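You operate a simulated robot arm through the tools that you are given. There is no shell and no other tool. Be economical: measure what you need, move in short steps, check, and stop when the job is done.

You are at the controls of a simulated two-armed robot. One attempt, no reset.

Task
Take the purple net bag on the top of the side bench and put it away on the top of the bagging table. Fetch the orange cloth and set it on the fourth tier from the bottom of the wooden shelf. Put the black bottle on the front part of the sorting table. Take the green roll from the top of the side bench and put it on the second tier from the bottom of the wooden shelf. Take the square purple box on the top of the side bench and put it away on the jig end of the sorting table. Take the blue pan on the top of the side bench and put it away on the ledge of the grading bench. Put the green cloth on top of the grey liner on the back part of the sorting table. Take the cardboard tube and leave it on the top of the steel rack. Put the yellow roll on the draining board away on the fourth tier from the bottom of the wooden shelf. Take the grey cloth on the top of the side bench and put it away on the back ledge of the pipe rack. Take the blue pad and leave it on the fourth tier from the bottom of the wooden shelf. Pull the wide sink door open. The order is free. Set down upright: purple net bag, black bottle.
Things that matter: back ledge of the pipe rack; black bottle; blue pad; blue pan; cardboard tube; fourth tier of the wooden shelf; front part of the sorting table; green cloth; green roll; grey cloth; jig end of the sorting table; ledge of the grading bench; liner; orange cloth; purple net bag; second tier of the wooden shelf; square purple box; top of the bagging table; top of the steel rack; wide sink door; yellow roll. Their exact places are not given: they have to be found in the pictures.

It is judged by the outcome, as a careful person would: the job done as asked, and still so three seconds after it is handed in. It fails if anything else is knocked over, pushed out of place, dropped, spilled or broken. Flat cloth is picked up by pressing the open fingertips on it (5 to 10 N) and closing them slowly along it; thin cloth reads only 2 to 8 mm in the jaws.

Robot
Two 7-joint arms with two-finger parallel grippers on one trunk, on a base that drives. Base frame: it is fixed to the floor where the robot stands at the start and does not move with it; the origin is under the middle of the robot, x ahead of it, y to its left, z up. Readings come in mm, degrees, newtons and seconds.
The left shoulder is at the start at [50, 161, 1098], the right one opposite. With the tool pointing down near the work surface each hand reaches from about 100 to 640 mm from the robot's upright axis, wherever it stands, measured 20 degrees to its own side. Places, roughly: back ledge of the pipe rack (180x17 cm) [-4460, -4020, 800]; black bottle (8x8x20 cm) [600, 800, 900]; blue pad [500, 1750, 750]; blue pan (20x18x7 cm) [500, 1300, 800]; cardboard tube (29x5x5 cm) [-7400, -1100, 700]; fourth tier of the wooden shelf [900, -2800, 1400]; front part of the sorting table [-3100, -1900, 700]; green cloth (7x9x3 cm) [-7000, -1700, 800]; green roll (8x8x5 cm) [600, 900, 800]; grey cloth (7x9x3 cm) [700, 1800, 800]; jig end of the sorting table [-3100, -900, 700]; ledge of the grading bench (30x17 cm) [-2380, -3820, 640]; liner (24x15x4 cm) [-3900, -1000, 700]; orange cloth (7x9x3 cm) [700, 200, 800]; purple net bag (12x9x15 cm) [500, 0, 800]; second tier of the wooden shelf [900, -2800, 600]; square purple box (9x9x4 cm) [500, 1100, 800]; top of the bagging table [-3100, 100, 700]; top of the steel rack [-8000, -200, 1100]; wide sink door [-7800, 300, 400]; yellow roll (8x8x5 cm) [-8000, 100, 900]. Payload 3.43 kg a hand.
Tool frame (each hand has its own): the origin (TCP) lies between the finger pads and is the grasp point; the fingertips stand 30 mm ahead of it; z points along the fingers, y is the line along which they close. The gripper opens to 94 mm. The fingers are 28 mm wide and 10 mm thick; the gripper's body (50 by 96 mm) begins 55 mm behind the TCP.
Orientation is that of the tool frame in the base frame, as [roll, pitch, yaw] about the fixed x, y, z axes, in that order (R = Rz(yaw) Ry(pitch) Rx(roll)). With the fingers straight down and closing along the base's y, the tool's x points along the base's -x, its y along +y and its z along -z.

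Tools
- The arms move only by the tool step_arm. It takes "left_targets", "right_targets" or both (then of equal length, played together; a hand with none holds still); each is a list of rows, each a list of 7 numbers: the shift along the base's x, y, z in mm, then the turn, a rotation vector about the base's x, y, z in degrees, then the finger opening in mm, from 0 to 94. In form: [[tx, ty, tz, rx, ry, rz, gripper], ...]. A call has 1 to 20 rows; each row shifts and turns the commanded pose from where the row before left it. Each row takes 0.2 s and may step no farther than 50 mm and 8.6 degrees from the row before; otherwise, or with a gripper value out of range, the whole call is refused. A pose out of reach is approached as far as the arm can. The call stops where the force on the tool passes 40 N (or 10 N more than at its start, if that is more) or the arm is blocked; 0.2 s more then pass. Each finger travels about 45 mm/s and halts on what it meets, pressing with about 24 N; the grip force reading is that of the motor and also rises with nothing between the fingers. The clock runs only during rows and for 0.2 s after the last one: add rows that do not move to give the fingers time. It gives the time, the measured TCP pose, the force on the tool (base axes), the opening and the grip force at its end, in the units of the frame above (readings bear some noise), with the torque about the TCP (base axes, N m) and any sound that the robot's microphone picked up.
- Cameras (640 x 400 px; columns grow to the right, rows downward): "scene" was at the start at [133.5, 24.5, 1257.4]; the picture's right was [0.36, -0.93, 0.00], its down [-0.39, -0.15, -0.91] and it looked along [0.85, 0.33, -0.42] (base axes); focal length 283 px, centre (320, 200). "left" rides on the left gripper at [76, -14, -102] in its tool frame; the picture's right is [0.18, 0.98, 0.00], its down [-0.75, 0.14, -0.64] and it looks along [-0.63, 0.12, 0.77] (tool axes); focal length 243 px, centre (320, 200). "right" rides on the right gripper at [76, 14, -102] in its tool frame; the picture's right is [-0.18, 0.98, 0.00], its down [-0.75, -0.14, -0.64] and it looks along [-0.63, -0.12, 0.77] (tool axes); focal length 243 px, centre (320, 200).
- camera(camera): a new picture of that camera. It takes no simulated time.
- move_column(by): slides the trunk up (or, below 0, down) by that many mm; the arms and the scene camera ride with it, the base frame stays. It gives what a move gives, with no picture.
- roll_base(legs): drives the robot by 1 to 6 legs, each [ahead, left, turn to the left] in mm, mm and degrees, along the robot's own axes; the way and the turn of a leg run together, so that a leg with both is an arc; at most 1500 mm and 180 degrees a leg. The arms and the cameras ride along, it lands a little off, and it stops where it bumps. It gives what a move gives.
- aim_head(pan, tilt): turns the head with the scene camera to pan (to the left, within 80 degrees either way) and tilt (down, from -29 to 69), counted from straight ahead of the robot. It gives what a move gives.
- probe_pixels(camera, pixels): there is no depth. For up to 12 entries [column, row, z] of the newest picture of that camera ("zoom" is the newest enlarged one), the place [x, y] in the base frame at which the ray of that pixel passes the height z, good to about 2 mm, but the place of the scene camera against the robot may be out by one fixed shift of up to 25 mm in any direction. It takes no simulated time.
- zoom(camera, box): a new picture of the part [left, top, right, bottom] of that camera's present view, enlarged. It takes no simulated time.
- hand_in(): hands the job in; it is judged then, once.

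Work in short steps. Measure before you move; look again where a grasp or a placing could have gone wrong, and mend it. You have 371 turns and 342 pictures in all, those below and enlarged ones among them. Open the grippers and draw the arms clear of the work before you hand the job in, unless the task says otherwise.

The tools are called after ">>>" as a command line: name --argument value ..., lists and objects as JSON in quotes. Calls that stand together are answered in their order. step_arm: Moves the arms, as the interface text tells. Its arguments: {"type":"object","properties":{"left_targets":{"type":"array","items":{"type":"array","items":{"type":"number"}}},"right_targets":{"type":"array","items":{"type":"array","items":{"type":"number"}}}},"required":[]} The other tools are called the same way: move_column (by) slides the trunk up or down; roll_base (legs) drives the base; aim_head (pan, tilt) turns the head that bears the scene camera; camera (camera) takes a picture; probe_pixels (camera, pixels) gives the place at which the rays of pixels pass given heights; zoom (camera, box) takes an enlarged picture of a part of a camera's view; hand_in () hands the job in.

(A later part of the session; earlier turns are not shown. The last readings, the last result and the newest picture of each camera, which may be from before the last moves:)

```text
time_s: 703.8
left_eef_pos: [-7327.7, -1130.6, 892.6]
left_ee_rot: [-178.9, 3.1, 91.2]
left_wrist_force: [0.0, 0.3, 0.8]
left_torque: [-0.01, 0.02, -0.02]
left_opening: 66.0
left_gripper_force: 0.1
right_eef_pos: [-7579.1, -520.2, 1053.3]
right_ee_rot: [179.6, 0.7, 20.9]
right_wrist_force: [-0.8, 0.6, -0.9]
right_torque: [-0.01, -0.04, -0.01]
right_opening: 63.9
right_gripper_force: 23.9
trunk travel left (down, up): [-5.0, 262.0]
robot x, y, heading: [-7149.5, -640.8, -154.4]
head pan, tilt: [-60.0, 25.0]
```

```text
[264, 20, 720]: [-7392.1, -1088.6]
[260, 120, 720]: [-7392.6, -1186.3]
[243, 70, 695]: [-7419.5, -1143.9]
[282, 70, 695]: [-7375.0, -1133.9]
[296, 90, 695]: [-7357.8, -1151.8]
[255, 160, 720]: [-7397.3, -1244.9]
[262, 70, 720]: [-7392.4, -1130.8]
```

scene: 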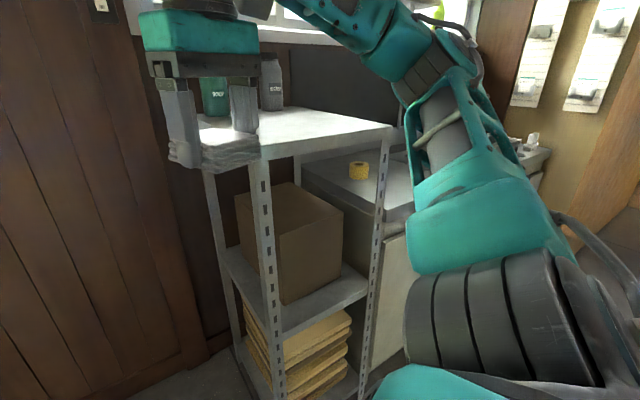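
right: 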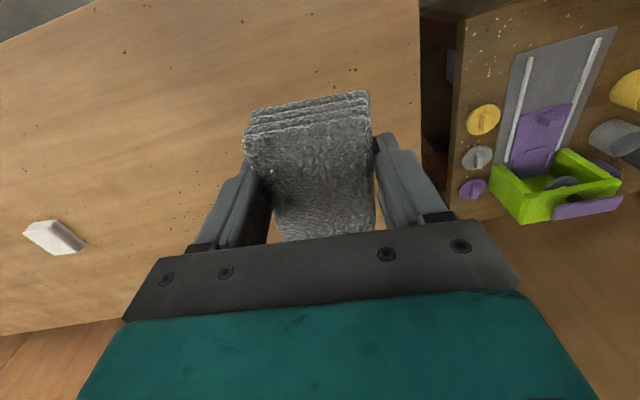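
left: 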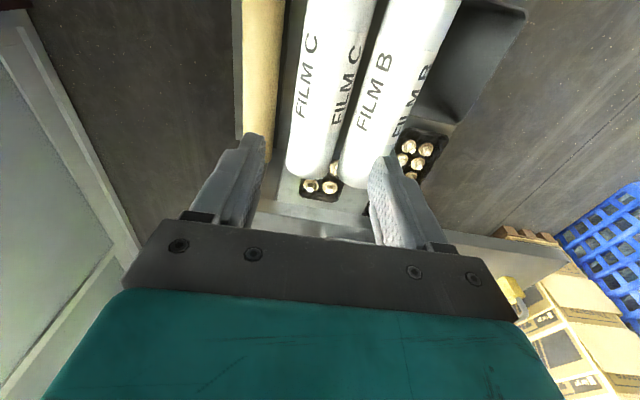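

Tube centre x≈−7397, gap to Film C ≈17 mm. I set the opening to 51, align, and go down to just above the tube for a last look.

>>> step_arm --left_targets '[[-35, 5, 0, 0, 0, -3, 51], [-34, 5, 0, 0, 0, 0, 51], [0, 0, -40, 0, 0, 0, 51], [0, 0, -40, 0, 0, 0, 51], [0, 0, -40, 0, 0, 0, 51], [0, 0, 0, 0, 0, 0, 51]]'

>>> camera --camera "left"

>>> aim_head --pan 60 --tilt 45

>>> camera --camera "scene"

```text
time_s: 705.2
left_eef_pos: [-7396.9, -1119.3, 774.4]
left_ee_rot: [-178.9, 3.1, 88.2]
left_wrist_force: [-0.5, 0.2, -0.1]
left_torque: [0.0, 0.01, -0.06]
left_opening: 51.1
left_gripper_force: 0.0
right_eef_pos: [-7579.1, -519.5, 1053.4]
right_ee_rot: [179.7, 0.8, 20.8]
right_wrist_force: [-0.1, -0.1, -1.1]
right_torque: [-0.01, -0.02, -0.01]
right_opening: 63.9
right_gripper_force: 23.9
trunk travel left (down, up): [-5.0, 262.0]
robot x, y, heading: [-7147.6, -636.4, -154.4]
head pan, tilt: [-60.0, 25.0]
```

```text
160 pictures are left
```

left: 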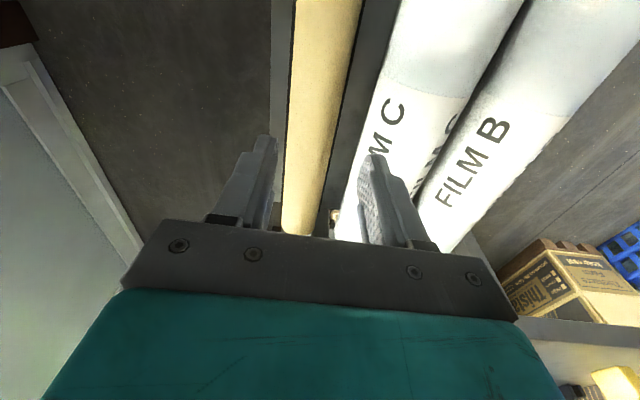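

```text
time_s: 707.2
left_eef_pos: [-7396.1, -1118.6, 774.7]
left_ee_rot: [-178.9, 3.2, 88.2]
left_wrist_force: [0.3, -1.1, 0.4]
left_torque: [0.02, 0.01, 0.0]
left_opening: 50.9
left_gripper_force: 0.1
right_eef_pos: [-7579.7, -520.2, 1054.0]
right_ee_rot: [179.6, 0.7, 20.7]
right_wrist_force: [0.7, 0.1, 0.0]
right_torque: [0.04, 0.02, 0.01]
right_opening: 64.1
right_gripper_force: 24.3
trunk travel left (down, up): [-5.0, 262.0]
robot x, y, heading: [-7151.5, -640.8, -154.4]
head pan, tilt: [60.0, 45.0]
```

```text
159 pictures are left
```

scene: 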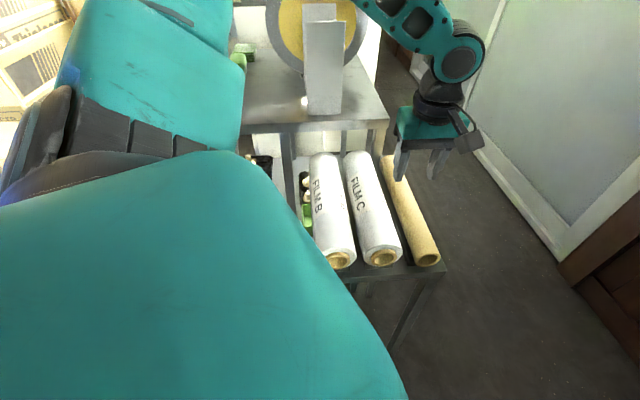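

I probe the tube and film edges near the fingers.

>>> probe_pixels --camera "left" --pixels '[[287, 130, 695], [343, 130, 695], [363, 130, 700], [283, 200, 695], [330, 200, 695], [375, 100, 700], [316, 130, 720]]'

>>> zoom --camera "left" --box '[240, 60, 440, 240]'

```text
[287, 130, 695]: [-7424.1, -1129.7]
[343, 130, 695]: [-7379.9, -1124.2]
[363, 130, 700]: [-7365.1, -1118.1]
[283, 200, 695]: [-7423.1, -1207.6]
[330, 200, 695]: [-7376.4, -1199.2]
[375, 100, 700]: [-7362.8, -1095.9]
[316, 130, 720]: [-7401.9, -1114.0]
```

```text
2.22 times, centred on (340, 150) of left
```

zoom: 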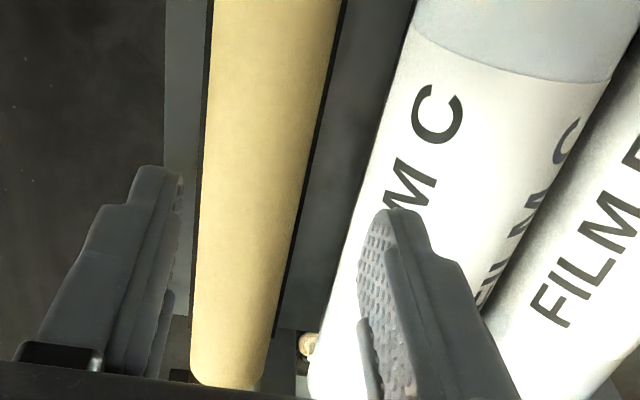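

The gap is −7385…−7361, tube centre −7404. I shift −8 mm and descend to z≈712, then close.

>>> step_arm --left_targets '[[-8, 0, -10, 0, 0, 0, 51], [0, 0, -20, 0, 0, 0, 51], [0, 0, -15, 0, 0, 0, 51], [0, 0, -10, 0, 0, 0, 51], [0, 0, -6, 0, 0, 0, 51], [0, 0, 0, 0, 0, 0, 51]]'

>>> camera --camera "left"

```text
time_s: 708.6
left_eef_pos: [-7403.9, -1121.1, 711.1]
left_ee_rot: [-179.0, 3.1, 88.2]
left_wrist_force: [-0.9, -1.3, 0.7]
left_torque: [-0.02, 0.0, -0.01]
left_opening: 50.9
left_gripper_force: 0.0
right_eef_pos: [-7579.1, -520.7, 1053.2]
right_ee_rot: [179.7, 0.7, 20.8]
right_wrist_force: [-0.5, -0.1, 0.1]
right_torque: [-0.01, -0.01, 0.0]
right_opening: 64.1
right_gripper_force: 23.7
trunk travel left (down, up): [-5.0, 262.0]
robot x, y, heading: [-7150.6, -639.9, -154.6]
head pan, tilt: [60.0, 45.0]
```

```text
157 pictures are left
```

left: 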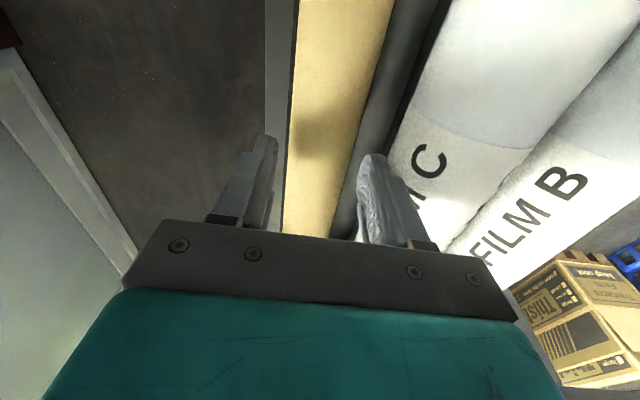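

No contact; the fingers straddle the tube. I close and lift gently.

>>> step_arm --left_targets '[[0, 0, 0, 0, 0, 0, 42], [0, 0, 0, 0, 0, 0, 34], [0, 0, 0, 0, 0, 0, 26], [0, 0, 0, 0, 0, 0, 18], [0, 0, 0, 0, 0, 0, 15], [0, 0, 0, 0, 0, 0, 15]]'

>>> step_arm --left_targets '[[0, 0, 6, 0, 0, 0, 15], [0, 0, 10, 0, 0, 0, 15], [0, 0, 20, 0, 0, 0, 15], [0, 0, 25, 0, 0, 0, 15], [0, 0, 30, 0, 0, 0, 15], [0, 0, 35, 0, 0, 0, 15], [0, 0, 35, 0, 0, 0, 15], [0, 0, 0, 0, 0, 0, 15]]'

>>> camera --camera "scene"

```text
time_s: 710.0
left_eef_pos: [-7403.3, -1119.3, 712.2]
left_ee_rot: [-178.9, 3.1, 88.2]
left_wrist_force: [2.0, -0.2, 4.3]
left_torque: [0.08, -0.02, 0.0]
left_opening: 18.5
left_gripper_force: 2.8
right_eef_pos: [-7579.2, -519.6, 1054.7]
right_ee_rot: [179.6, 0.8, 20.8]
right_wrist_force: [-0.4, -1.5, -0.8]
right_torque: [-0.01, -0.02, -0.01]
right_opening: 63.9
right_gripper_force: 23.4
trunk travel left (down, up): [-5.0, 262.0]
robot x, y, heading: [-7151.8, -637.0, -154.4]
head pan, tilt: [60.0, 45.0]
```

```text
time_s: 711.8
left_eef_pos: [-7403.8, -1118.8, 871.0]
left_ee_rot: [-179.1, 3.1, 88.3]
left_wrist_force: [0.2, -0.2, 0.7]
left_torque: [0.02, 0.03, 0.02]
left_opening: 14.9
left_gripper_force: 0.1
right_eef_pos: [-7579.3, -520.9, 1055.7]
right_ee_rot: [179.7, 0.7, 20.8]
right_wrist_force: [0.4, -0.7, -0.5]
right_torque: [-0.01, 0.01, -0.02]
right_opening: 63.7
right_gripper_force: 23.7
trunk travel left (down, up): [-5.0, 262.0]
robot x, y, heading: [-7151.4, -642.9, -154.4]
head pan, tilt: [60.0, 45.0]
```

```text
156 pictures are left
```

scene: 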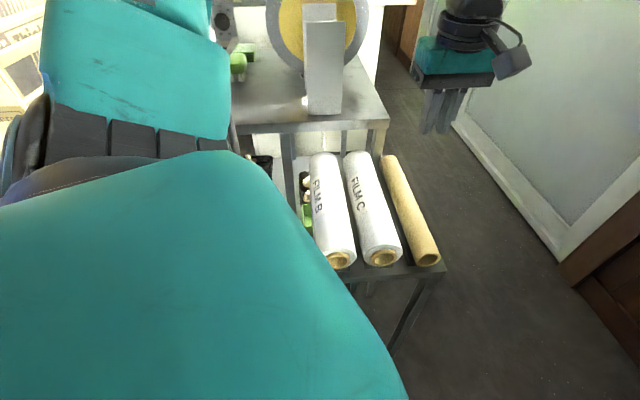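

The fingers slid over the top: the tube lies lower than thought. I open, go to z≈760, and re-measure with a lower height.

>>> step_arm --left_targets '[[0, 0, -35, 0, 0, 0, 51], [0, 0, -35, 0, 0, 0, 51], [0, 0, -35, 0, 0, 0, 51], [0, 0, 0, 0, 0, 0, 51]]'

>>> camera --camera "left"

>>> probe_pixels --camera "scene" --pixels '[[428, 262, 690], [428, 262, 660], [388, 158, 690], [388, 158, 660], [382, 258, 690], [342, 258, 690]]'

```text
time_s: 712.8
left_eef_pos: [-7404.5, -1121.4, 767.4]
left_ee_rot: [-178.9, 3.1, 88.2]
left_wrist_force: [0.2, 0.7, 0.3]
left_torque: [0.02, 0.01, -0.03]
left_opening: 51.0
left_gripper_force: 0.0
right_eef_pos: [-7578.9, -520.0, 1054.3]
right_ee_rot: [179.7, 0.7, 20.8]
right_wrist_force: [0.1, -0.1, -0.9]
right_torque: [-0.01, 0.02, -0.04]
right_opening: 63.7
right_gripper_force: 24.0
trunk travel left (down, up): [-5.0, 262.0]
robot x, y, heading: [-7152.1, -643.0, -154.6]
head pan, tilt: [60.0, 45.0]
```

```text
155 pictures are left
```

left: 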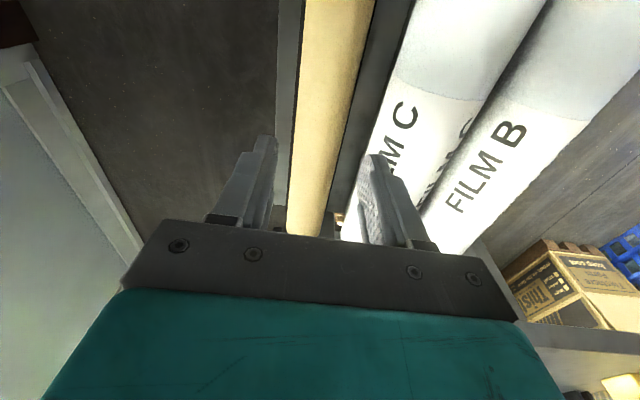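

```text
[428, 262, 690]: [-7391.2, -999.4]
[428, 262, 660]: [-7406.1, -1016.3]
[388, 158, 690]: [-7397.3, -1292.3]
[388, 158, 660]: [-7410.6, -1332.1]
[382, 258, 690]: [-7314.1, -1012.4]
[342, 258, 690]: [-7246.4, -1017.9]
```

The tube's length matches at z≈690 (its top), so its axis is near z 666. I probe the edges again at that height.

>>> probe_pixels --camera "left" --pixels '[[292, 130, 668], [347, 130, 668], [372, 130, 668], [290, 190, 668], [334, 190, 668], [357, 190, 668]]'

>>> zoom --camera "left" --box '[240, 60, 440, 240]'

```text
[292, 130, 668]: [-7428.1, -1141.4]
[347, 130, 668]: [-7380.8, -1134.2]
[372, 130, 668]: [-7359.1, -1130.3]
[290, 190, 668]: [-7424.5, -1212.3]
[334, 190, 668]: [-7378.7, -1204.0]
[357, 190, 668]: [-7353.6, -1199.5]
```

```text
2.22 times, centred on (340, 150) of left
```

zoom: 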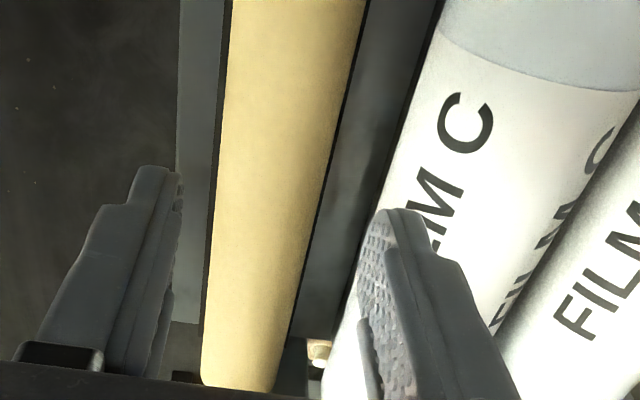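

Centre −7404 holds. I descend to TCP z≈680 (tips below the tube's axis) and close.

>>> step_arm --left_targets '[[0, 0, -30, 0, 0, 0, 51], [0, 0, -30, 0, 0, 0, 51], [0, 0, -15, 0, 0, 0, 51], [0, 0, -7, 0, 0, 0, 51], [0, 0, -4, 0, 0, 0, 51], [0, 0, 0, 0, 0, 0, 42], [0, 0, 0, 0, 0, 0, 34], [0, 0, 0, 0, 0, 0, 26], [0, 0, 0, 0, 0, 0, 20], [0, 0, 0, 0, 0, 0, 15]]'

```text
time_s: 715.0
left_eef_pos: [-7403.0, -1119.5, 683.0]
left_ee_rot: [-178.9, 3.1, 88.3]
left_wrist_force: [-1.2, 0.2, 3.7]
left_torque: [0.12, 0.02, 0.41]
left_opening: 43.2
left_gripper_force: 24.6
right_eef_pos: [-7579.0, -520.3, 1054.8]
right_ee_rot: [179.8, 0.8, 20.8]
right_wrist_force: [0.0, 0.1, 0.5]
right_torque: [0.0, -0.01, -0.01]
right_opening: 63.7
right_gripper_force: 23.9
trunk travel left (down, up): [-5.0, 262.0]
robot x, y, heading: [-7155.2, -639.8, -154.5]
head pan, tilt: [60.0, 45.0]
```

Gripped at 43 mm. I lift gently.

>>> step_arm --left_targets '[[0, 0, 6, 0, 0, 0, 15], [0, 0, 10, 0, 0, 0, 15], [0, 0, 20, 0, 0, 0, 15], [0, 0, 30, 0, 0, 0, 15], [0, 0, 40, 0, 0, 0, 15], [0, 0, 40, 0, 0, 0, 15], [0, 0, 40, 0, 0, 0, 15], [0, 0, 0, 0, 0, 0, 15]]'

>>> camera --camera "scene"

```text
time_s: 716.8
left_eef_pos: [-7405.0, -1120.7, 866.9]
left_ee_rot: [-179.0, 3.1, 88.2]
left_wrist_force: [0.3, -0.2, 0.3]
left_torque: [0.05, 0.0, -0.01]
left_opening: 42.9
left_gripper_force: 24.0
right_eef_pos: [-7579.0, -519.4, 1055.2]
right_ee_rot: [179.7, 0.7, 20.7]
right_wrist_force: [-0.1, -0.1, -1.7]
right_torque: [-0.03, 0.01, -0.02]
right_opening: 63.9
right_gripper_force: 23.4
trunk travel left (down, up): [-5.0, 262.0]
robot x, y, heading: [-7149.0, -636.5, -154.5]
head pan, tilt: [60.0, 45.0]
```

```text
153 pictures are left
```

scene: 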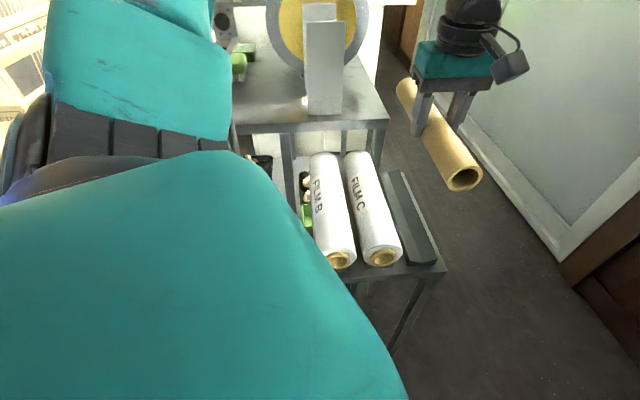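

The tube is held. I raise the trunk, turn to heading 180, straighten the hand, and look at the rack top.

>>> move_column --by 230

>>> roll_base --legs '[[-100, 0, 0], [0, 0, -25.5], [0, -520, 0]]'

>>> step_arm --left_targets '[[0, 0, 25, 0, 0, 7, 15], [0, 0, 25, 0, 0, 7, 15], [0, 0, 25, 0, 0, 7, 15], [0, 0, 25, 0, 0, 5, 15], [0, 0, 0, 0, 0, 0, 15]]'

>>> aim_head --pan 10 --tilt 20

>>> camera --camera "scene"

```text
time_s: 719.2
left_eef_pos: [-7404.9, -1120.3, 1096.5]
left_ee_rot: [-179.0, 3.1, 88.1]
left_wrist_force: [-0.2, -0.3, -0.8]
left_torque: [0.03, 0.02, 0.03]
left_opening: 42.9
left_gripper_force: 24.7
right_eef_pos: [-7578.9, -520.4, 1284.0]
right_ee_rot: [179.7, 0.7, 20.8]
right_wrist_force: [0.1, -0.2, -0.9]
right_torque: [0.03, 0.01, 0.0]
right_opening: 63.9
right_gripper_force: 23.7
trunk travel left (down, up): [-235.0, 32.0]
robot x, y, heading: [-7150.9, -638.6, -154.6]
head pan, tilt: [60.0, 45.0]
```

```text
time_s: 726.4
left_eef_pos: [-7497.4, -396.9, 1095.9]
left_ee_rot: [-179.0, 3.1, 62.5]
left_wrist_force: [0.5, 0.9, -1.3]
left_torque: [0.02, -0.04, 0.01]
left_opening: 43.1
left_gripper_force: 23.9
right_eef_pos: [-7393.5, 220.6, 1284.0]
right_ee_rot: [179.7, 0.7, -4.9]
right_wrist_force: [-1.0, -0.8, -0.5]
right_torque: [0.0, -0.01, 0.02]
right_opening: 63.9
right_gripper_force: 24.0
trunk travel left (down, up): [-235.0, 32.0]
robot x, y, heading: [-7061.4, -76.1, 179.6]
head pan, tilt: [60.0, 45.0]
```

```text
time_s: 727.6
left_eef_pos: [-7496.4, -397.4, 1196.8]
left_ee_rot: [-179.0, 3.1, 88.6]
left_wrist_force: [0.0, 1.1, -0.5]
left_torque: [0.0, 0.01, -0.04]
left_opening: 43.2
left_gripper_force: 24.2
right_eef_pos: [-7393.6, 219.6, 1284.2]
right_ee_rot: [179.7, 0.7, -4.8]
right_wrist_force: [-0.7, 0.6, 0.4]
right_torque: [0.04, 0.01, 0.0]
right_opening: 64.0
right_gripper_force: 23.9
trunk travel left (down, up): [-235.0, 32.0]
robot x, y, heading: [-7059.6, -71.2, 179.7]
head pan, tilt: [60.0, 45.0]
```

```text
time_s: 728.8
left_eef_pos: [-7496.7, -396.6, 1196.1]
left_ee_rot: [-179.0, 3.1, 88.4]
left_wrist_force: [0.4, 0.4, -0.5]
left_torque: [0.03, 0.03, 0.02]
left_opening: 42.9
left_gripper_force: 24.3
right_eef_pos: [-7393.5, 219.6, 1283.6]
right_ee_rot: [179.7, 0.7, -5.0]
right_wrist_force: [-1.2, -0.5, -0.3]
right_torque: [0.02, -0.02, 0.02]
right_opening: 63.9
right_gripper_force: 24.1
trunk travel left (down, up): [-235.0, 32.0]
robot x, y, heading: [-7058.7, -75.2, 179.8]
head pan, tilt: [10.0, 20.0]
```

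```text
152 pictures are left
```

scene: 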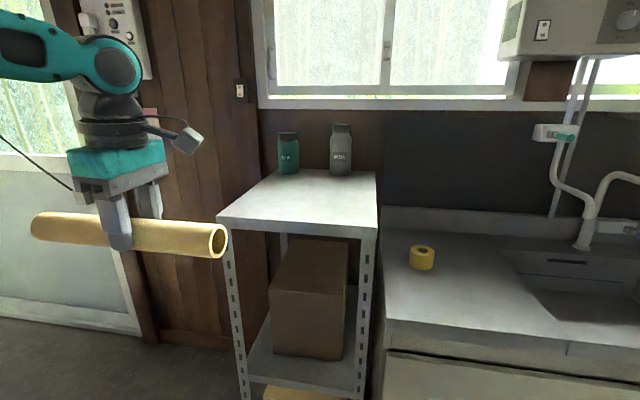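

A clear view of the rack top (front edge (217,215)–(377,228), two bottles at the back). I probe it.

>>> probe_pixels --camera "scene" --pixels '[[217, 217, 1050], [377, 228, 1050], [217, 217, 1100], [377, 228, 1100], [262, 172, 1050], [375, 172, 1050], [288, 174, 1050], [422, 268, 850], [387, 320, 850]]'

>>> camera --camera "left"

```text
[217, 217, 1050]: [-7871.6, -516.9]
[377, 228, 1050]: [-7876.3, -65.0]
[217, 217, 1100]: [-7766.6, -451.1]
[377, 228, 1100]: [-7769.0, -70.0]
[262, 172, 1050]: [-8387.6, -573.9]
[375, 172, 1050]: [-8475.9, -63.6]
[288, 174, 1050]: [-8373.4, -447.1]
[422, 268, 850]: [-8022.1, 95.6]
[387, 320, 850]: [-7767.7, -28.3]
```

```text
151 pictures are left
```

left: 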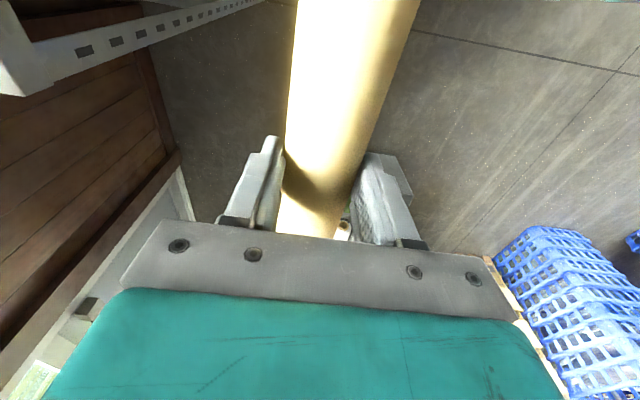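

Rack top ≈ z 1098, x −7752 inward, y −451…−70. I drive so the tube sits over its front part at ≈(−7822,−262).

>>> roll_base --legs '[[0, -135, 0], [325, 0, 0]]'

>>> camera --camera "scene"

>>> camera --camera "left"

```text
time_s: 732.3
left_eef_pos: [-7822.3, -261.6, 1195.7]
left_ee_rot: [-179.0, 3.0, 88.5]
left_wrist_force: [0.3, -0.2, -0.6]
left_torque: [0.02, -0.01, 0.0]
left_opening: 43.0
left_gripper_force: 24.3
right_eef_pos: [-7718.3, 352.7, 1284.0]
right_ee_rot: [179.7, 0.8, -5.0]
right_wrist_force: [-0.2, 0.2, -0.2]
right_torque: [0.02, -0.03, -0.02]
right_opening: 64.2
right_gripper_force: 23.7
trunk travel left (down, up): [-235.0, 32.0]
robot x, y, heading: [-7384.6, 59.2, 179.6]
head pan, tilt: [10.0, 20.0]
```

```text
150 pictures are left
```

scene: 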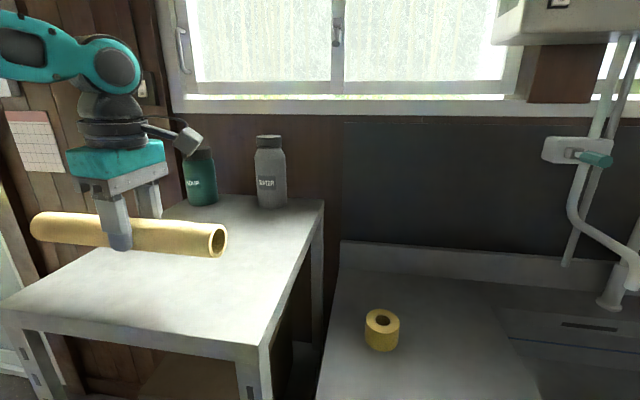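

```text
149 pictures are left
```

left: 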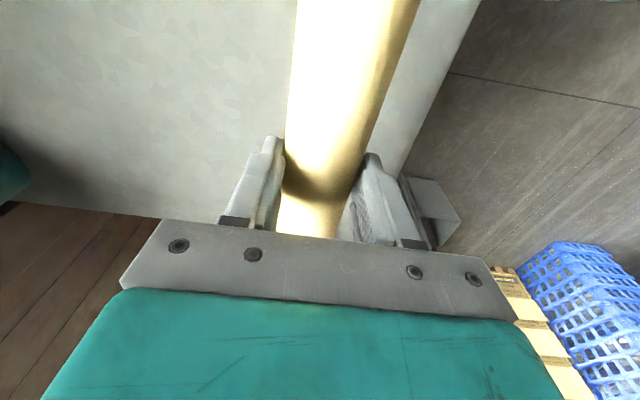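

I verify the rack-top corners from here.

>>> probe_pixels --camera "scene" --pixels '[[3, 308, 1098], [262, 347, 1098], [324, 200, 1098], [170, 203, 1098], [200, 205, 1098]]'

>>> probe_pixels --camera "left" --pixels '[[470, 30, 1098], [410, 150, 1098], [100, 205, 1098], [220, 218, 1098]]'

```text
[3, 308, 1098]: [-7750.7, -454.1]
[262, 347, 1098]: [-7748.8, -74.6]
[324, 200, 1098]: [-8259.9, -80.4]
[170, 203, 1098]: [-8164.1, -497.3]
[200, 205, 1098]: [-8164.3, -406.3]
```

```text
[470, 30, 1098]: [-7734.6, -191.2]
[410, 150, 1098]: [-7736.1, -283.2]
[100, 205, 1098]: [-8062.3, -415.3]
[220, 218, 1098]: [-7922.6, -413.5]
```

The x agrees (front edge −7735), the left edge is at ≈−455; the tube fits. I lower to contact.

>>> step_arm --left_targets '[[0, 0, -20, 0, 0, 0, 15], [0, 0, -18, 0, 0, 0, 15], [0, 0, -6, 0, 0, 0, 15], [0, 0, -4, 0, 0, 0, 15], [0, 0, -3, 0, 0, 0, 15], [0, 0, -3, 0, 0, 0, 15], [0, 0, -3, 0, 0, 0, 15], [0, 0, -3, 0, 0, 0, 15], [0, 0, -3, 0, 0, 0, 15]]'

```text
time_s: 734.3
left_eef_pos: [-7821.5, -261.2, 1135.4]
left_ee_rot: [-178.5, 3.1, 88.4]
left_wrist_force: [-3.5, -2.0, 25.1]
left_torque: [-0.07, 0.08, 0.0]
left_opening: 43.3
left_gripper_force: 23.8
right_eef_pos: [-7716.5, 354.9, 1284.4]
right_ee_rot: [179.7, 0.8, -5.0]
right_wrist_force: [0.4, -0.7, -0.7]
right_torque: [-0.01, 0.01, 0.0]
right_opening: 64.1
right_gripper_force: 23.8
trunk travel left (down, up): [-235.0, 32.0]
robot x, y, heading: [-7383.5, 61.1, 179.7]
head pan, tilt: [10.0, 20.0]
```

Resting. I ease, open slowly, rise, and check that it doesn't roll.

>>> step_arm --left_targets '[[0, 0, 2, 0, 0, 0, 38], [0, 0, 0, 0, 0, 0, 45], [0, 0, 0, 0, 0, 0, 48], [0, 0, 0, 0, 0, 0, 54], [0, 0, 0, 0, 0, 0, 60], [0, 0, 0, 0, 0, 0, 60], [0, 0, 10, 0, 0, 0, 60], [0, 0, 20, 0, 0, 0, 60], [0, 0, 40, 0, 0, 0, 60], [0, 0, 40, 0, 0, 0, 60]]'

>>> camera --camera "scene"

>>> camera --camera "left"

```text
time_s: 736.5
left_eef_pos: [-7818.8, -260.9, 1245.9]
left_ee_rot: [-179.1, 3.2, 88.5]
left_wrist_force: [-1.4, -0.1, 0.9]
left_torque: [0.02, -0.03, 0.04]
left_opening: 60.1
left_gripper_force: 0.1
right_eef_pos: [-7717.7, 353.8, 1285.1]
right_ee_rot: [179.8, 0.7, -5.0]
right_wrist_force: [0.6, 0.2, -0.8]
right_torque: [0.03, -0.01, -0.03]
right_opening: 64.1
right_gripper_force: 24.2
trunk travel left (down, up): [-235.0, 32.0]
robot x, y, heading: [-7385.5, 58.3, 179.5]
head pan, tilt: [10.0, 20.0]
```

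```text
148 pictures are left
```

scene: 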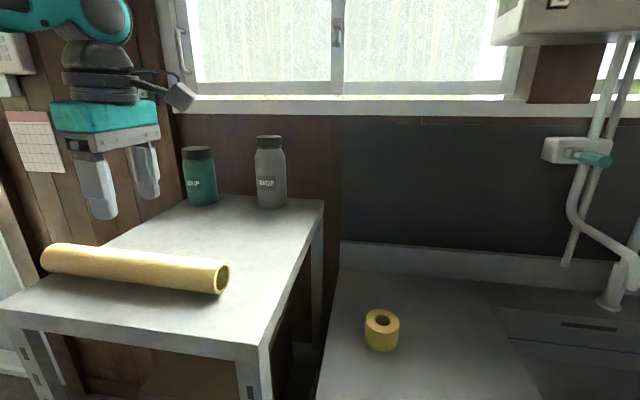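

```text
147 pictures are left
```

left: 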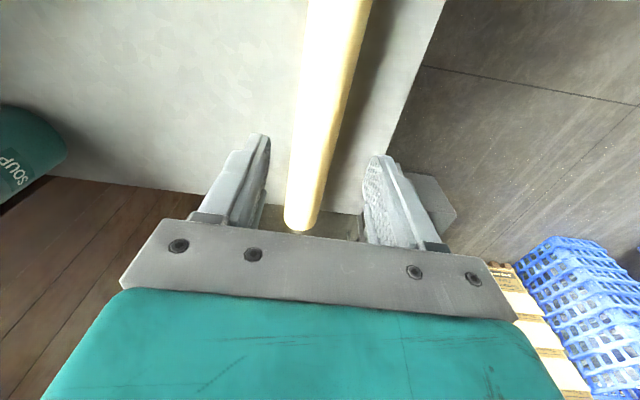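

The tube lies steady on the rack. Next the sink door: I back off and look at it.

>>> roll_base --legs '[[-330, 0, 0], [0, -300, 0]]'

>>> aim_head --pan 0 --tilt 30

>>> camera --camera "scene"

>>> aim_head --pan -55 --tilt 25

>>> camera --camera "scene"

```text
time_s: 741.5
left_eef_pos: [-7483.9, 33.6, 1246.2]
left_ee_rot: [-179.0, 3.1, 88.7]
left_wrist_force: [-0.2, 0.1, 0.1]
left_torque: [0.02, 0.0, 0.0]
left_opening: 59.9
left_gripper_force: 0.1
right_eef_pos: [-7384.4, 649.8, 1284.9]
right_ee_rot: [179.7, 0.7, -4.8]
right_wrist_force: [-0.7, 0.4, -0.4]
right_torque: [-0.02, -0.02, 0.02]
right_opening: 63.7
right_gripper_force: 24.3
trunk travel left (down, up): [-235.0, 32.0]
robot x, y, heading: [-7053.6, 356.0, 180.1]
head pan, tilt: [10.0, 20.0]
```

```text
time_s: 742.2
left_eef_pos: [-7484.4, 33.6, 1246.7]
left_ee_rot: [-178.8, 3.1, 88.7]
left_wrist_force: [0.3, 0.5, -0.2]
left_torque: [-0.01, 0.04, 0.0]
left_opening: 60.1
left_gripper_force: 0.1
right_eef_pos: [-7384.7, 650.1, 1284.6]
right_ee_rot: [179.6, 0.7, -4.8]
right_wrist_force: [0.7, 0.4, 0.0]
right_torque: [0.0, 0.02, -0.01]
right_opening: 64.0
right_gripper_force: 24.4
trunk travel left (down, up): [-235.0, 32.0]
robot x, y, heading: [-7050.2, 354.8, 180.0]
head pan, tilt: [0.0, 30.0]
```

```text
146 pictures are left
```

scene: 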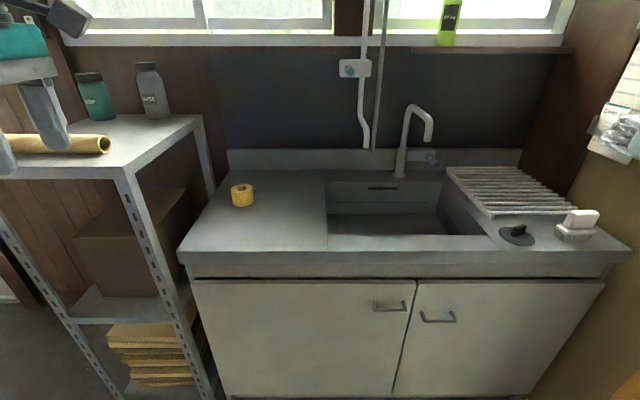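

```text
time_s: 743.5
left_eef_pos: [-7484.7, 33.1, 1245.4]
left_ee_rot: [-178.9, 3.1, 88.7]
left_wrist_force: [0.0, 0.1, -0.8]
left_torque: [0.03, 0.0, -0.02]
left_opening: 60.0
left_gripper_force: 0.0
right_eef_pos: [-7385.7, 649.3, 1284.2]
right_ee_rot: [179.7, 0.6, -4.8]
right_wrist_force: [-0.7, -0.2, -0.7]
right_torque: [0.0, 0.0, 0.03]
right_opening: 63.8
right_gripper_force: 24.4
trunk travel left (down, up): [-235.0, 32.0]
robot x, y, heading: [-7055.2, 359.9, 180.0]
head pan, tilt: [-55.0, 25.0]
```

```text
145 pictures are left
```

scene: 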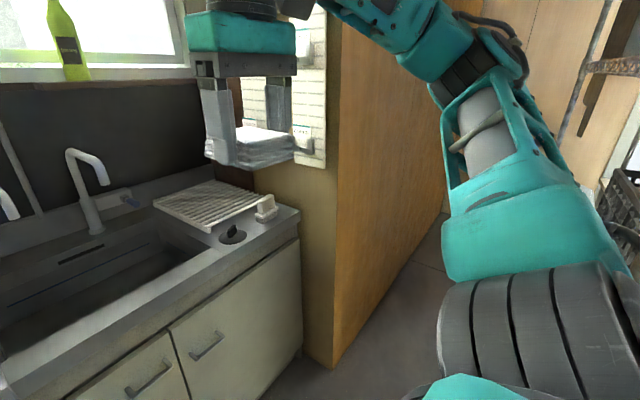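

The handle of the wide (left) door is at (390,306). I'll do the door later with a free right hand; first the green cloth with the left hand. I drive back and round to the steel table's front.

>>> roll_base --legs '[[-500, 0, 0], [0, 1500, 0], [0, 320, 0]]'

>>> move_column --by -150

>>> aim_head --pan 15 --tilt 35

>>> camera --camera "scene"

```text
time_s: 745.1
left_eef_pos: [-7294.0, 21.9, 1245.1]
left_ee_rot: [-178.9, 2.8, 89.1]
left_wrist_force: [-0.1, 0.3, 1.1]
left_torque: [-0.05, 0.0, 0.0]
left_opening: 60.1
left_gripper_force: 0.1
right_eef_pos: [-7201.9, 635.5, 1284.7]
right_ee_rot: [-179.2, 0.3, -3.7]
right_wrist_force: [0.0, -1.3, -0.1]
right_torque: [-0.01, 0.0, -0.01]
right_opening: 63.8
right_gripper_force: 24.2
trunk travel left (down, up): [-235.0, 32.0]
robot x, y, heading: [-6864.0, 356.9, -179.4]
head pan, tilt: [-55.0, 25.0]
stopped in leg 1: the robot was blocked; the commanded pose is now the measured one
```

```text
time_s: 746.9
left_eef_pos: [-7295.5, 22.9, 1093.4]
left_ee_rot: [-178.9, 2.6, 89.1]
left_wrist_force: [0.5, 0.0, 0.0]
left_torque: [-0.01, -0.06, -0.01]
left_opening: 59.9
left_gripper_force: 0.0
right_eef_pos: [-7203.7, 637.3, 1133.4]
right_ee_rot: [-179.2, 0.1, -3.8]
right_wrist_force: [-1.5, -0.2, -0.6]
right_torque: [0.0, 0.0, 0.01]
right_opening: 63.8
right_gripper_force: 24.2
trunk travel left (down, up): [-85.0, 182.0]
robot x, y, heading: [-6863.2, 354.5, -179.8]
head pan, tilt: [-55.0, 25.0]
```

```text
time_s: 748.3
left_eef_pos: [-7296.4, 22.4, 1092.7]
left_ee_rot: [-178.9, 2.7, 89.2]
left_wrist_force: [0.3, 0.8, 0.0]
left_torque: [-0.01, -0.02, 0.01]
left_opening: 60.2
left_gripper_force: 0.1
right_eef_pos: [-7204.0, 635.6, 1133.4]
right_ee_rot: [-179.2, 0.2, -3.8]
right_wrist_force: [0.1, -0.2, -0.4]
right_torque: [0.02, -0.02, -0.02]
right_opening: 63.8
right_gripper_force: 23.9
trunk travel left (down, up): [-85.0, 182.0]
robot x, y, heading: [-6864.9, 354.6, -179.6]
head pan, tilt: [15.0, 35.0]
```

```text
144 pictures are left
```

scene: 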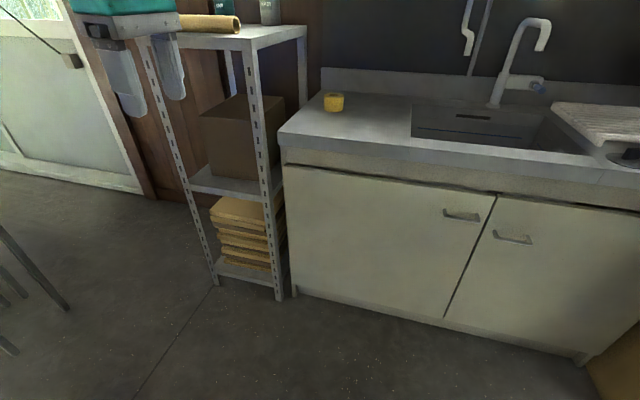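

The right elbow touched the wire rack behind. I move sideways away from it first, then look at the rack to check nothing was disturbed.

>>> roll_base --legs '[[20, 0, 0], [0, 400, 0]]'

>>> aim_head --pan -75 --tilt 20

>>> camera --camera "scene"

```text
time_s: 752.7
left_eef_pos: [-7312.7, -368.9, 1096.9]
left_ee_rot: [-178.8, 3.1, 89.2]
left_wrist_force: [-0.2, -0.6, 0.5]
left_torque: [0.01, 0.01, 0.0]
left_opening: 59.9
left_gripper_force: 0.0
right_eef_pos: [-7219.4, 245.0, 1132.1]
right_ee_rot: [-179.8, 0.2, -3.9]
right_wrist_force: [-1.0, -0.4, -0.2]
right_torque: [-0.02, -0.03, 0.0]
right_opening: 63.9
right_gripper_force: 24.0
trunk travel left (down, up): [-85.0, 182.0]
robot x, y, heading: [-6881.3, -44.7, -179.4]
head pan, tilt: [15.0, 35.0]
```

```text
time_s: 754.4
left_eef_pos: [-7312.0, -369.1, 1096.7]
left_ee_rot: [-178.8, 3.1, 89.2]
left_wrist_force: [0.0, -0.2, 0.0]
left_torque: [0.03, 0.01, 0.0]
left_opening: 60.0
left_gripper_force: 0.0
right_eef_pos: [-7219.3, 245.2, 1133.6]
right_ee_rot: [-179.7, 0.4, -3.9]
right_wrist_force: [0.2, -0.4, 0.2]
right_torque: [-0.02, -0.04, 0.03]
right_opening: 64.0
right_gripper_force: 24.3
trunk travel left (down, up): [-85.0, 182.0]
robot x, y, heading: [-6879.0, -42.1, -179.6]
head pan, tilt: [-75.0, 20.0]
```

```text
143 pictures are left
```

scene: 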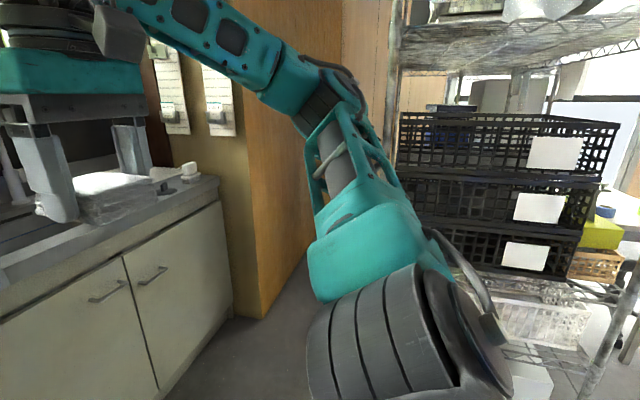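

The rack is intact. I continue: back to x≈−6520, then along −y to the steel table's front.

>>> roll_base --legs '[[-360, 0, 0], [0, 1400, 0]]'

>>> aim_head --pan 20 --tilt 35

>>> camera --camera "scene"

```text
time_s: 768.9
left_eef_pos: [-6925.9, -1792.5, 1096.7]
left_ee_rot: [-178.9, 3.1, 90.3]
left_wrist_force: [0.0, -0.2, -0.2]
left_torque: [-0.02, -0.01, 0.0]
left_opening: 60.0
left_gripper_force: 0.1
right_eef_pos: [-6843.2, -1176.7, 1131.8]
right_ee_rot: [-179.7, 0.3, -2.8]
right_wrist_force: [0.7, 0.1, 0.2]
right_torque: [-0.01, 0.0, -0.04]
right_opening: 64.0
right_gripper_force: 24.0
trunk travel left (down, up): [-85.0, 182.0]
robot x, y, heading: [-6499.6, -1459.3, -178.5]
head pan, tilt: [-75.0, 20.0]
```

```text
time_s: 770.6
left_eef_pos: [-6925.6, -1791.1, 1097.0]
left_ee_rot: [-178.8, 3.1, 90.3]
left_wrist_force: [-0.4, 0.6, -0.6]
left_torque: [-0.01, -0.03, 0.02]
left_opening: 60.2
left_gripper_force: 0.2
right_eef_pos: [-6843.9, -1176.9, 1130.8]
right_ee_rot: [-179.7, 0.3, -2.7]
right_wrist_force: [0.1, 0.1, 0.2]
right_torque: [0.0, 0.01, -0.02]
right_opening: 63.7
right_gripper_force: 24.4
trunk travel left (down, up): [-85.0, 182.0]
robot x, y, heading: [-6500.4, -1456.5, -178.6]
head pan, tilt: [20.0, 35.0]
```

```text
142 pictures are left
```

scene: 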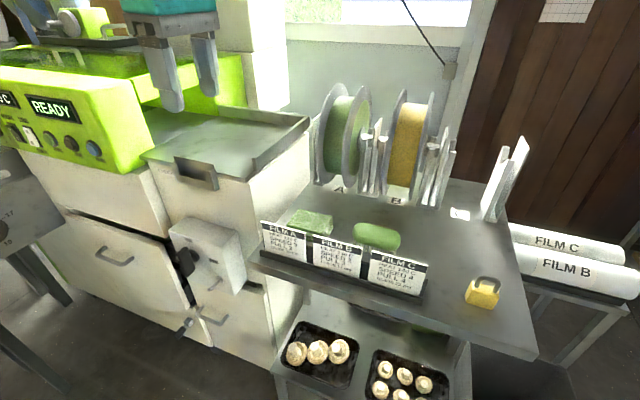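

I zoom to tell the green cloth from the other green thing.

>>> zoom --camera "scene" --box '[240, 170, 460, 310]'

>>> camera --camera "left"

```text
2.86 times, centred on (350, 240) of scene
```

zoom: 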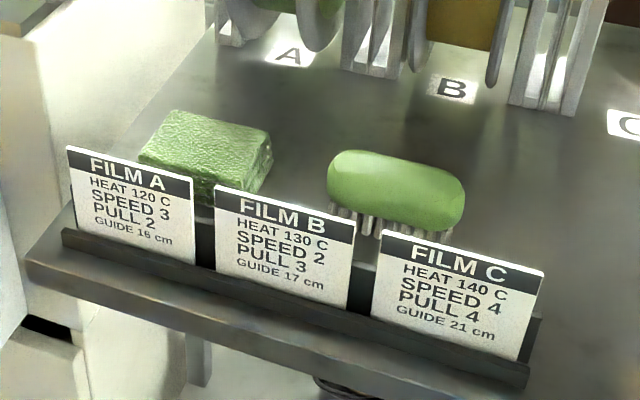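

```text
140 pictures are left
```

left: 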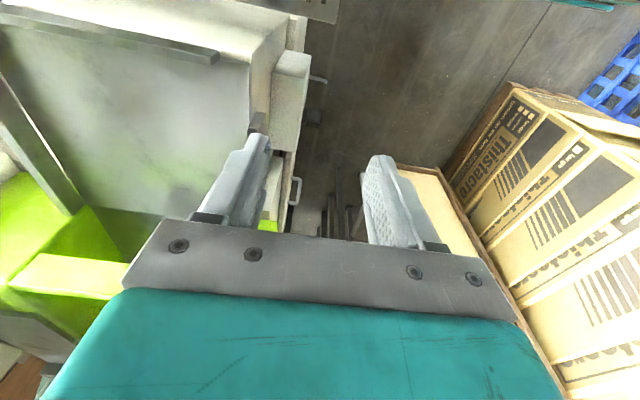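

I probe the cloth's top corners at two heights to find the table level.

>>> probe_pixels --camera "zoom" --pixels '[[140, 155, 820], [180, 112, 820], [270, 131, 820], [238, 180, 820], [140, 155, 850], [180, 112, 850], [270, 131, 850], [238, 180, 850]]'

```text
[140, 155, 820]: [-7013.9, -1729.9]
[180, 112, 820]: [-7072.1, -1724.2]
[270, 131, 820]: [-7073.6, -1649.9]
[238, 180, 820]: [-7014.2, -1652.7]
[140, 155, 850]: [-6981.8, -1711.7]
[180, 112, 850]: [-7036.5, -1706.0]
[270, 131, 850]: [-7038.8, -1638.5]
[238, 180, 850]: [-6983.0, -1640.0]
```

Table ≈ z 790; cloth top ≈ 820, centre ≈(−7028,−1690), about 60 (x) × 76 (y). I turn the left hand to close along y and approach.

>>> roll_base --legs '[[50, 0, -1.5]]'

>>> step_arm --left_targets '[[0, 10, 0, 0, 0, -8.5, 94], [0, 10, 0, 0, 0, -8.5, 94], [0, 10, 0, 0, 0, -8.5, 94], [0, 10, 0, 0, 0, -8.5, 94], [0, 10, 0, 0, 0, -8.5, 94], [0, 10, -10, 0, 0, -8.5, 94], [0, 10, -10, 0, 0, -8.5, 94], [0, 10, -20, 0, 0, -8.5, 94], [0, 10, -20, 0, 0, -8.5, 94], [0, 10, -20, 0, 0, -8.5, 94], [0, 0, -20, 0, 0, -4, 94], [0, 0, 0, 0, 0, 0, 94]]'

>>> camera --camera "left"

```text
time_s: 771.5
left_eef_pos: [-6983.9, -1780.3, 1096.4]
left_ee_rot: [-178.7, 3.1, 88.7]
left_wrist_force: [-0.5, 0.0, -0.7]
left_torque: [0.01, -0.01, -0.01]
left_opening: 59.9
left_gripper_force: 0.0
right_eef_pos: [-6886.6, -1167.0, 1131.2]
right_ee_rot: [-179.6, 0.3, -4.3]
right_wrist_force: [-0.5, 0.0, -0.6]
right_torque: [0.01, -0.01, 0.03]
right_opening: 63.9
right_gripper_force: 24.1
trunk travel left (down, up): [-85.0, 182.0]
robot x, y, heading: [-6549.6, -1460.7, 180.1]
head pan, tilt: [20.0, 35.0]
```

```text
time_s: 774.1
left_eef_pos: [-6983.8, -1682.2, 996.5]
left_ee_rot: [-178.9, 3.0, -0.4]
left_wrist_force: [0.2, 0.5, -0.6]
left_torque: [-0.03, 0.0, -0.02]
left_opening: 93.9
left_gripper_force: 0.0
right_eef_pos: [-6885.7, -1167.0, 1132.8]
right_ee_rot: [-179.8, 0.3, -4.3]
right_wrist_force: [0.8, -0.1, -0.6]
right_torque: [0.02, -0.04, 0.01]
right_opening: 64.1
right_gripper_force: 23.6
trunk travel left (down, up): [-85.0, 182.0]
robot x, y, heading: [-6551.7, -1454.0, 179.8]
head pan, tilt: [20.0, 35.0]
```

```text
139 pictures are left
```

left: 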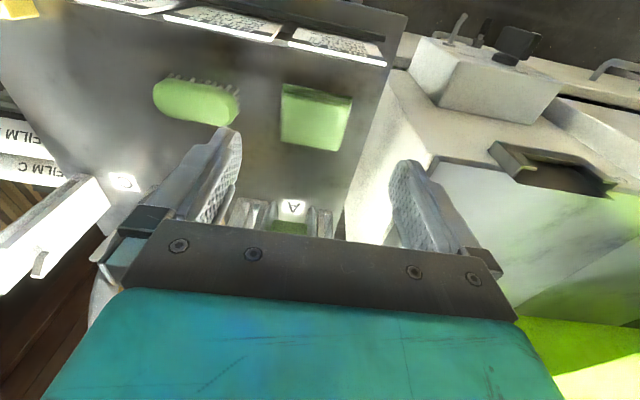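

I probe the cloth from the wrist at z 820.

>>> probe_pixels --camera "left" --pixels '[[282, 92, 820], [350, 103, 820], [339, 152, 820], [280, 141, 820], [284, 83, 790], [352, 97, 790], [386, 62, 800], [238, 100, 810]]'

```text
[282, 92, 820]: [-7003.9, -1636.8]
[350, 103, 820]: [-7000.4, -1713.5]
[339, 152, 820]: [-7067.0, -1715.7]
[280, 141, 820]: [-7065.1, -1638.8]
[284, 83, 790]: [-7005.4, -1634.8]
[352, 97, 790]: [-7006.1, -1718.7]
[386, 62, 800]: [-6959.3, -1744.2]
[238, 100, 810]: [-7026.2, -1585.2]
```

Cloth centre (−7034,−1676). I move over it and descend to TCP ≈823.

>>> step_arm --left_targets '[[-25, 3, -25, 0, 0, 0, 94], [-25, 3, -35, 0, 0, 0, 94], [0, 0, -40, 0, 0, 0, 94], [0, 0, -35, 0, 0, 0, 94], [0, 0, -20, 0, 0, 0, 94], [0, 0, -8, 0, 0, 0, 94], [0, 0, -6, 0, 0, 0, 94], [0, 0, -4, 0, 0, 0, 94], [0, 0, 0, 0, 0, 0, 94]]'

>>> camera --camera "left"

```text
time_s: 776.1
left_eef_pos: [-7035.2, -1674.0, 823.1]
left_ee_rot: [-178.8, 3.1, -0.3]
left_wrist_force: [-0.1, -0.1, -0.2]
left_torque: [0.02, 0.0, 0.01]
left_opening: 94.0
left_gripper_force: 0.0
right_eef_pos: [-6886.5, -1167.6, 1131.7]
right_ee_rot: [-179.7, 0.3, -4.3]
right_wrist_force: [-0.8, -0.2, -1.2]
right_torque: [0.01, -0.01, -0.01]
right_opening: 63.7
right_gripper_force: 24.2
trunk travel left (down, up): [-85.0, 182.0]
robot x, y, heading: [-6553.1, -1455.9, 179.8]
head pan, tilt: [20.0, 35.0]
```

```text
138 pictures are left
```

left: 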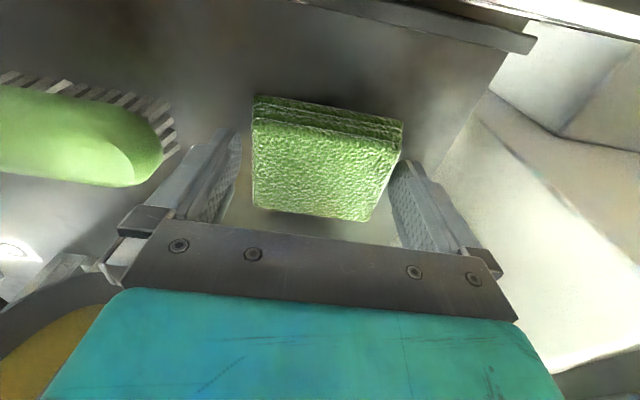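

Straddled. I lower 3 mm more, close, and lift gently.

>>> step_arm --left_targets '[[0, 0, -3, 0, 0, 0, 94], [0, 0, 0, 0, 0, 0, 82], [0, 0, 0, 0, 0, 0, 70], [0, 0, 0, 0, 0, 0, 58], [0, 0, 0, 0, 0, 0, 45], [0, 0, 0, 0, 0, 0, 35], [0, 0, 0, 0, 0, 0, 30], [0, 0, 0, 0, 0, 0, 30]]'

>>> step_arm --left_targets '[[0, 0, 5, 0, 0, 0, 30], [0, 0, 10, 0, 0, 0, 30], [0, 0, 15, 0, 0, 0, 30], [0, 0, 20, 0, 0, 0, 30], [0, 0, 20, 0, 0, 0, 30], [0, 0, 25, 0, 0, 0, 30], [0, 0, 25, 0, 0, 0, 30], [0, 0, 25, 0, 0, 0, 30], [0, 0, 25, 0, 0, 0, 30], [20, 0, 25, 0, 0, 0, 30], [25, 0, 25, 0, 0, 0, 30], [25, 0, 0, 0, 0, 0, 30]]'

>>> camera --camera "left"

```text
time_s: 777.9
left_eef_pos: [-7034.6, -1674.2, 821.5]
left_ee_rot: [-178.9, 3.1, -0.3]
left_wrist_force: [-0.1, -0.3, 1.2]
left_torque: [-0.05, 0.02, 0.0]
left_opening: 87.0
left_gripper_force: 24.2
right_eef_pos: [-6886.2, -1167.7, 1132.5]
right_ee_rot: [-179.7, 0.2, -4.3]
right_wrist_force: [-0.1, -0.1, 0.0]
right_torque: [0.01, 0.0, -0.04]
right_opening: 64.0
right_gripper_force: 24.2
trunk travel left (down, up): [-85.0, 182.0]
robot x, y, heading: [-6551.5, -1459.8, 179.7]
head pan, tilt: [20.0, 35.0]
```

```text
time_s: 780.5
left_eef_pos: [-6965.6, -1673.9, 1041.8]
left_ee_rot: [-178.8, 3.1, -0.3]
left_wrist_force: [0.0, -0.5, -0.5]
left_torque: [0.0, 0.05, -0.03]
left_opening: 87.1
left_gripper_force: 23.5
right_eef_pos: [-6884.9, -1167.8, 1132.8]
right_ee_rot: [-179.7, 0.4, -4.2]
right_wrist_force: [0.1, 0.5, -0.1]
right_torque: [0.04, -0.04, -0.01]
right_opening: 63.9
right_gripper_force: 24.2
trunk travel left (down, up): [-85.0, 182.0]
robot x, y, heading: [-6548.0, -1459.9, 180.0]
head pan, tilt: [20.0, 35.0]
```

```text
137 pictures are left
```

left: 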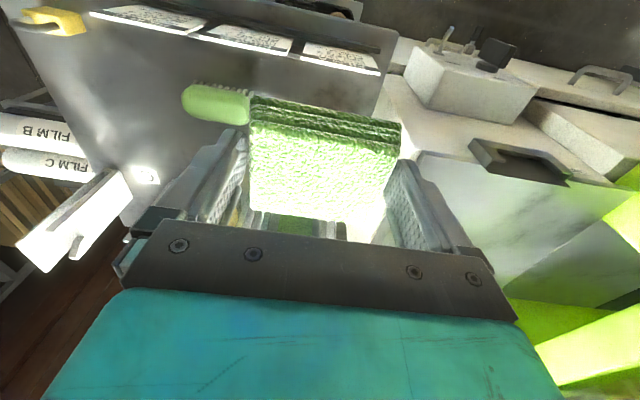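

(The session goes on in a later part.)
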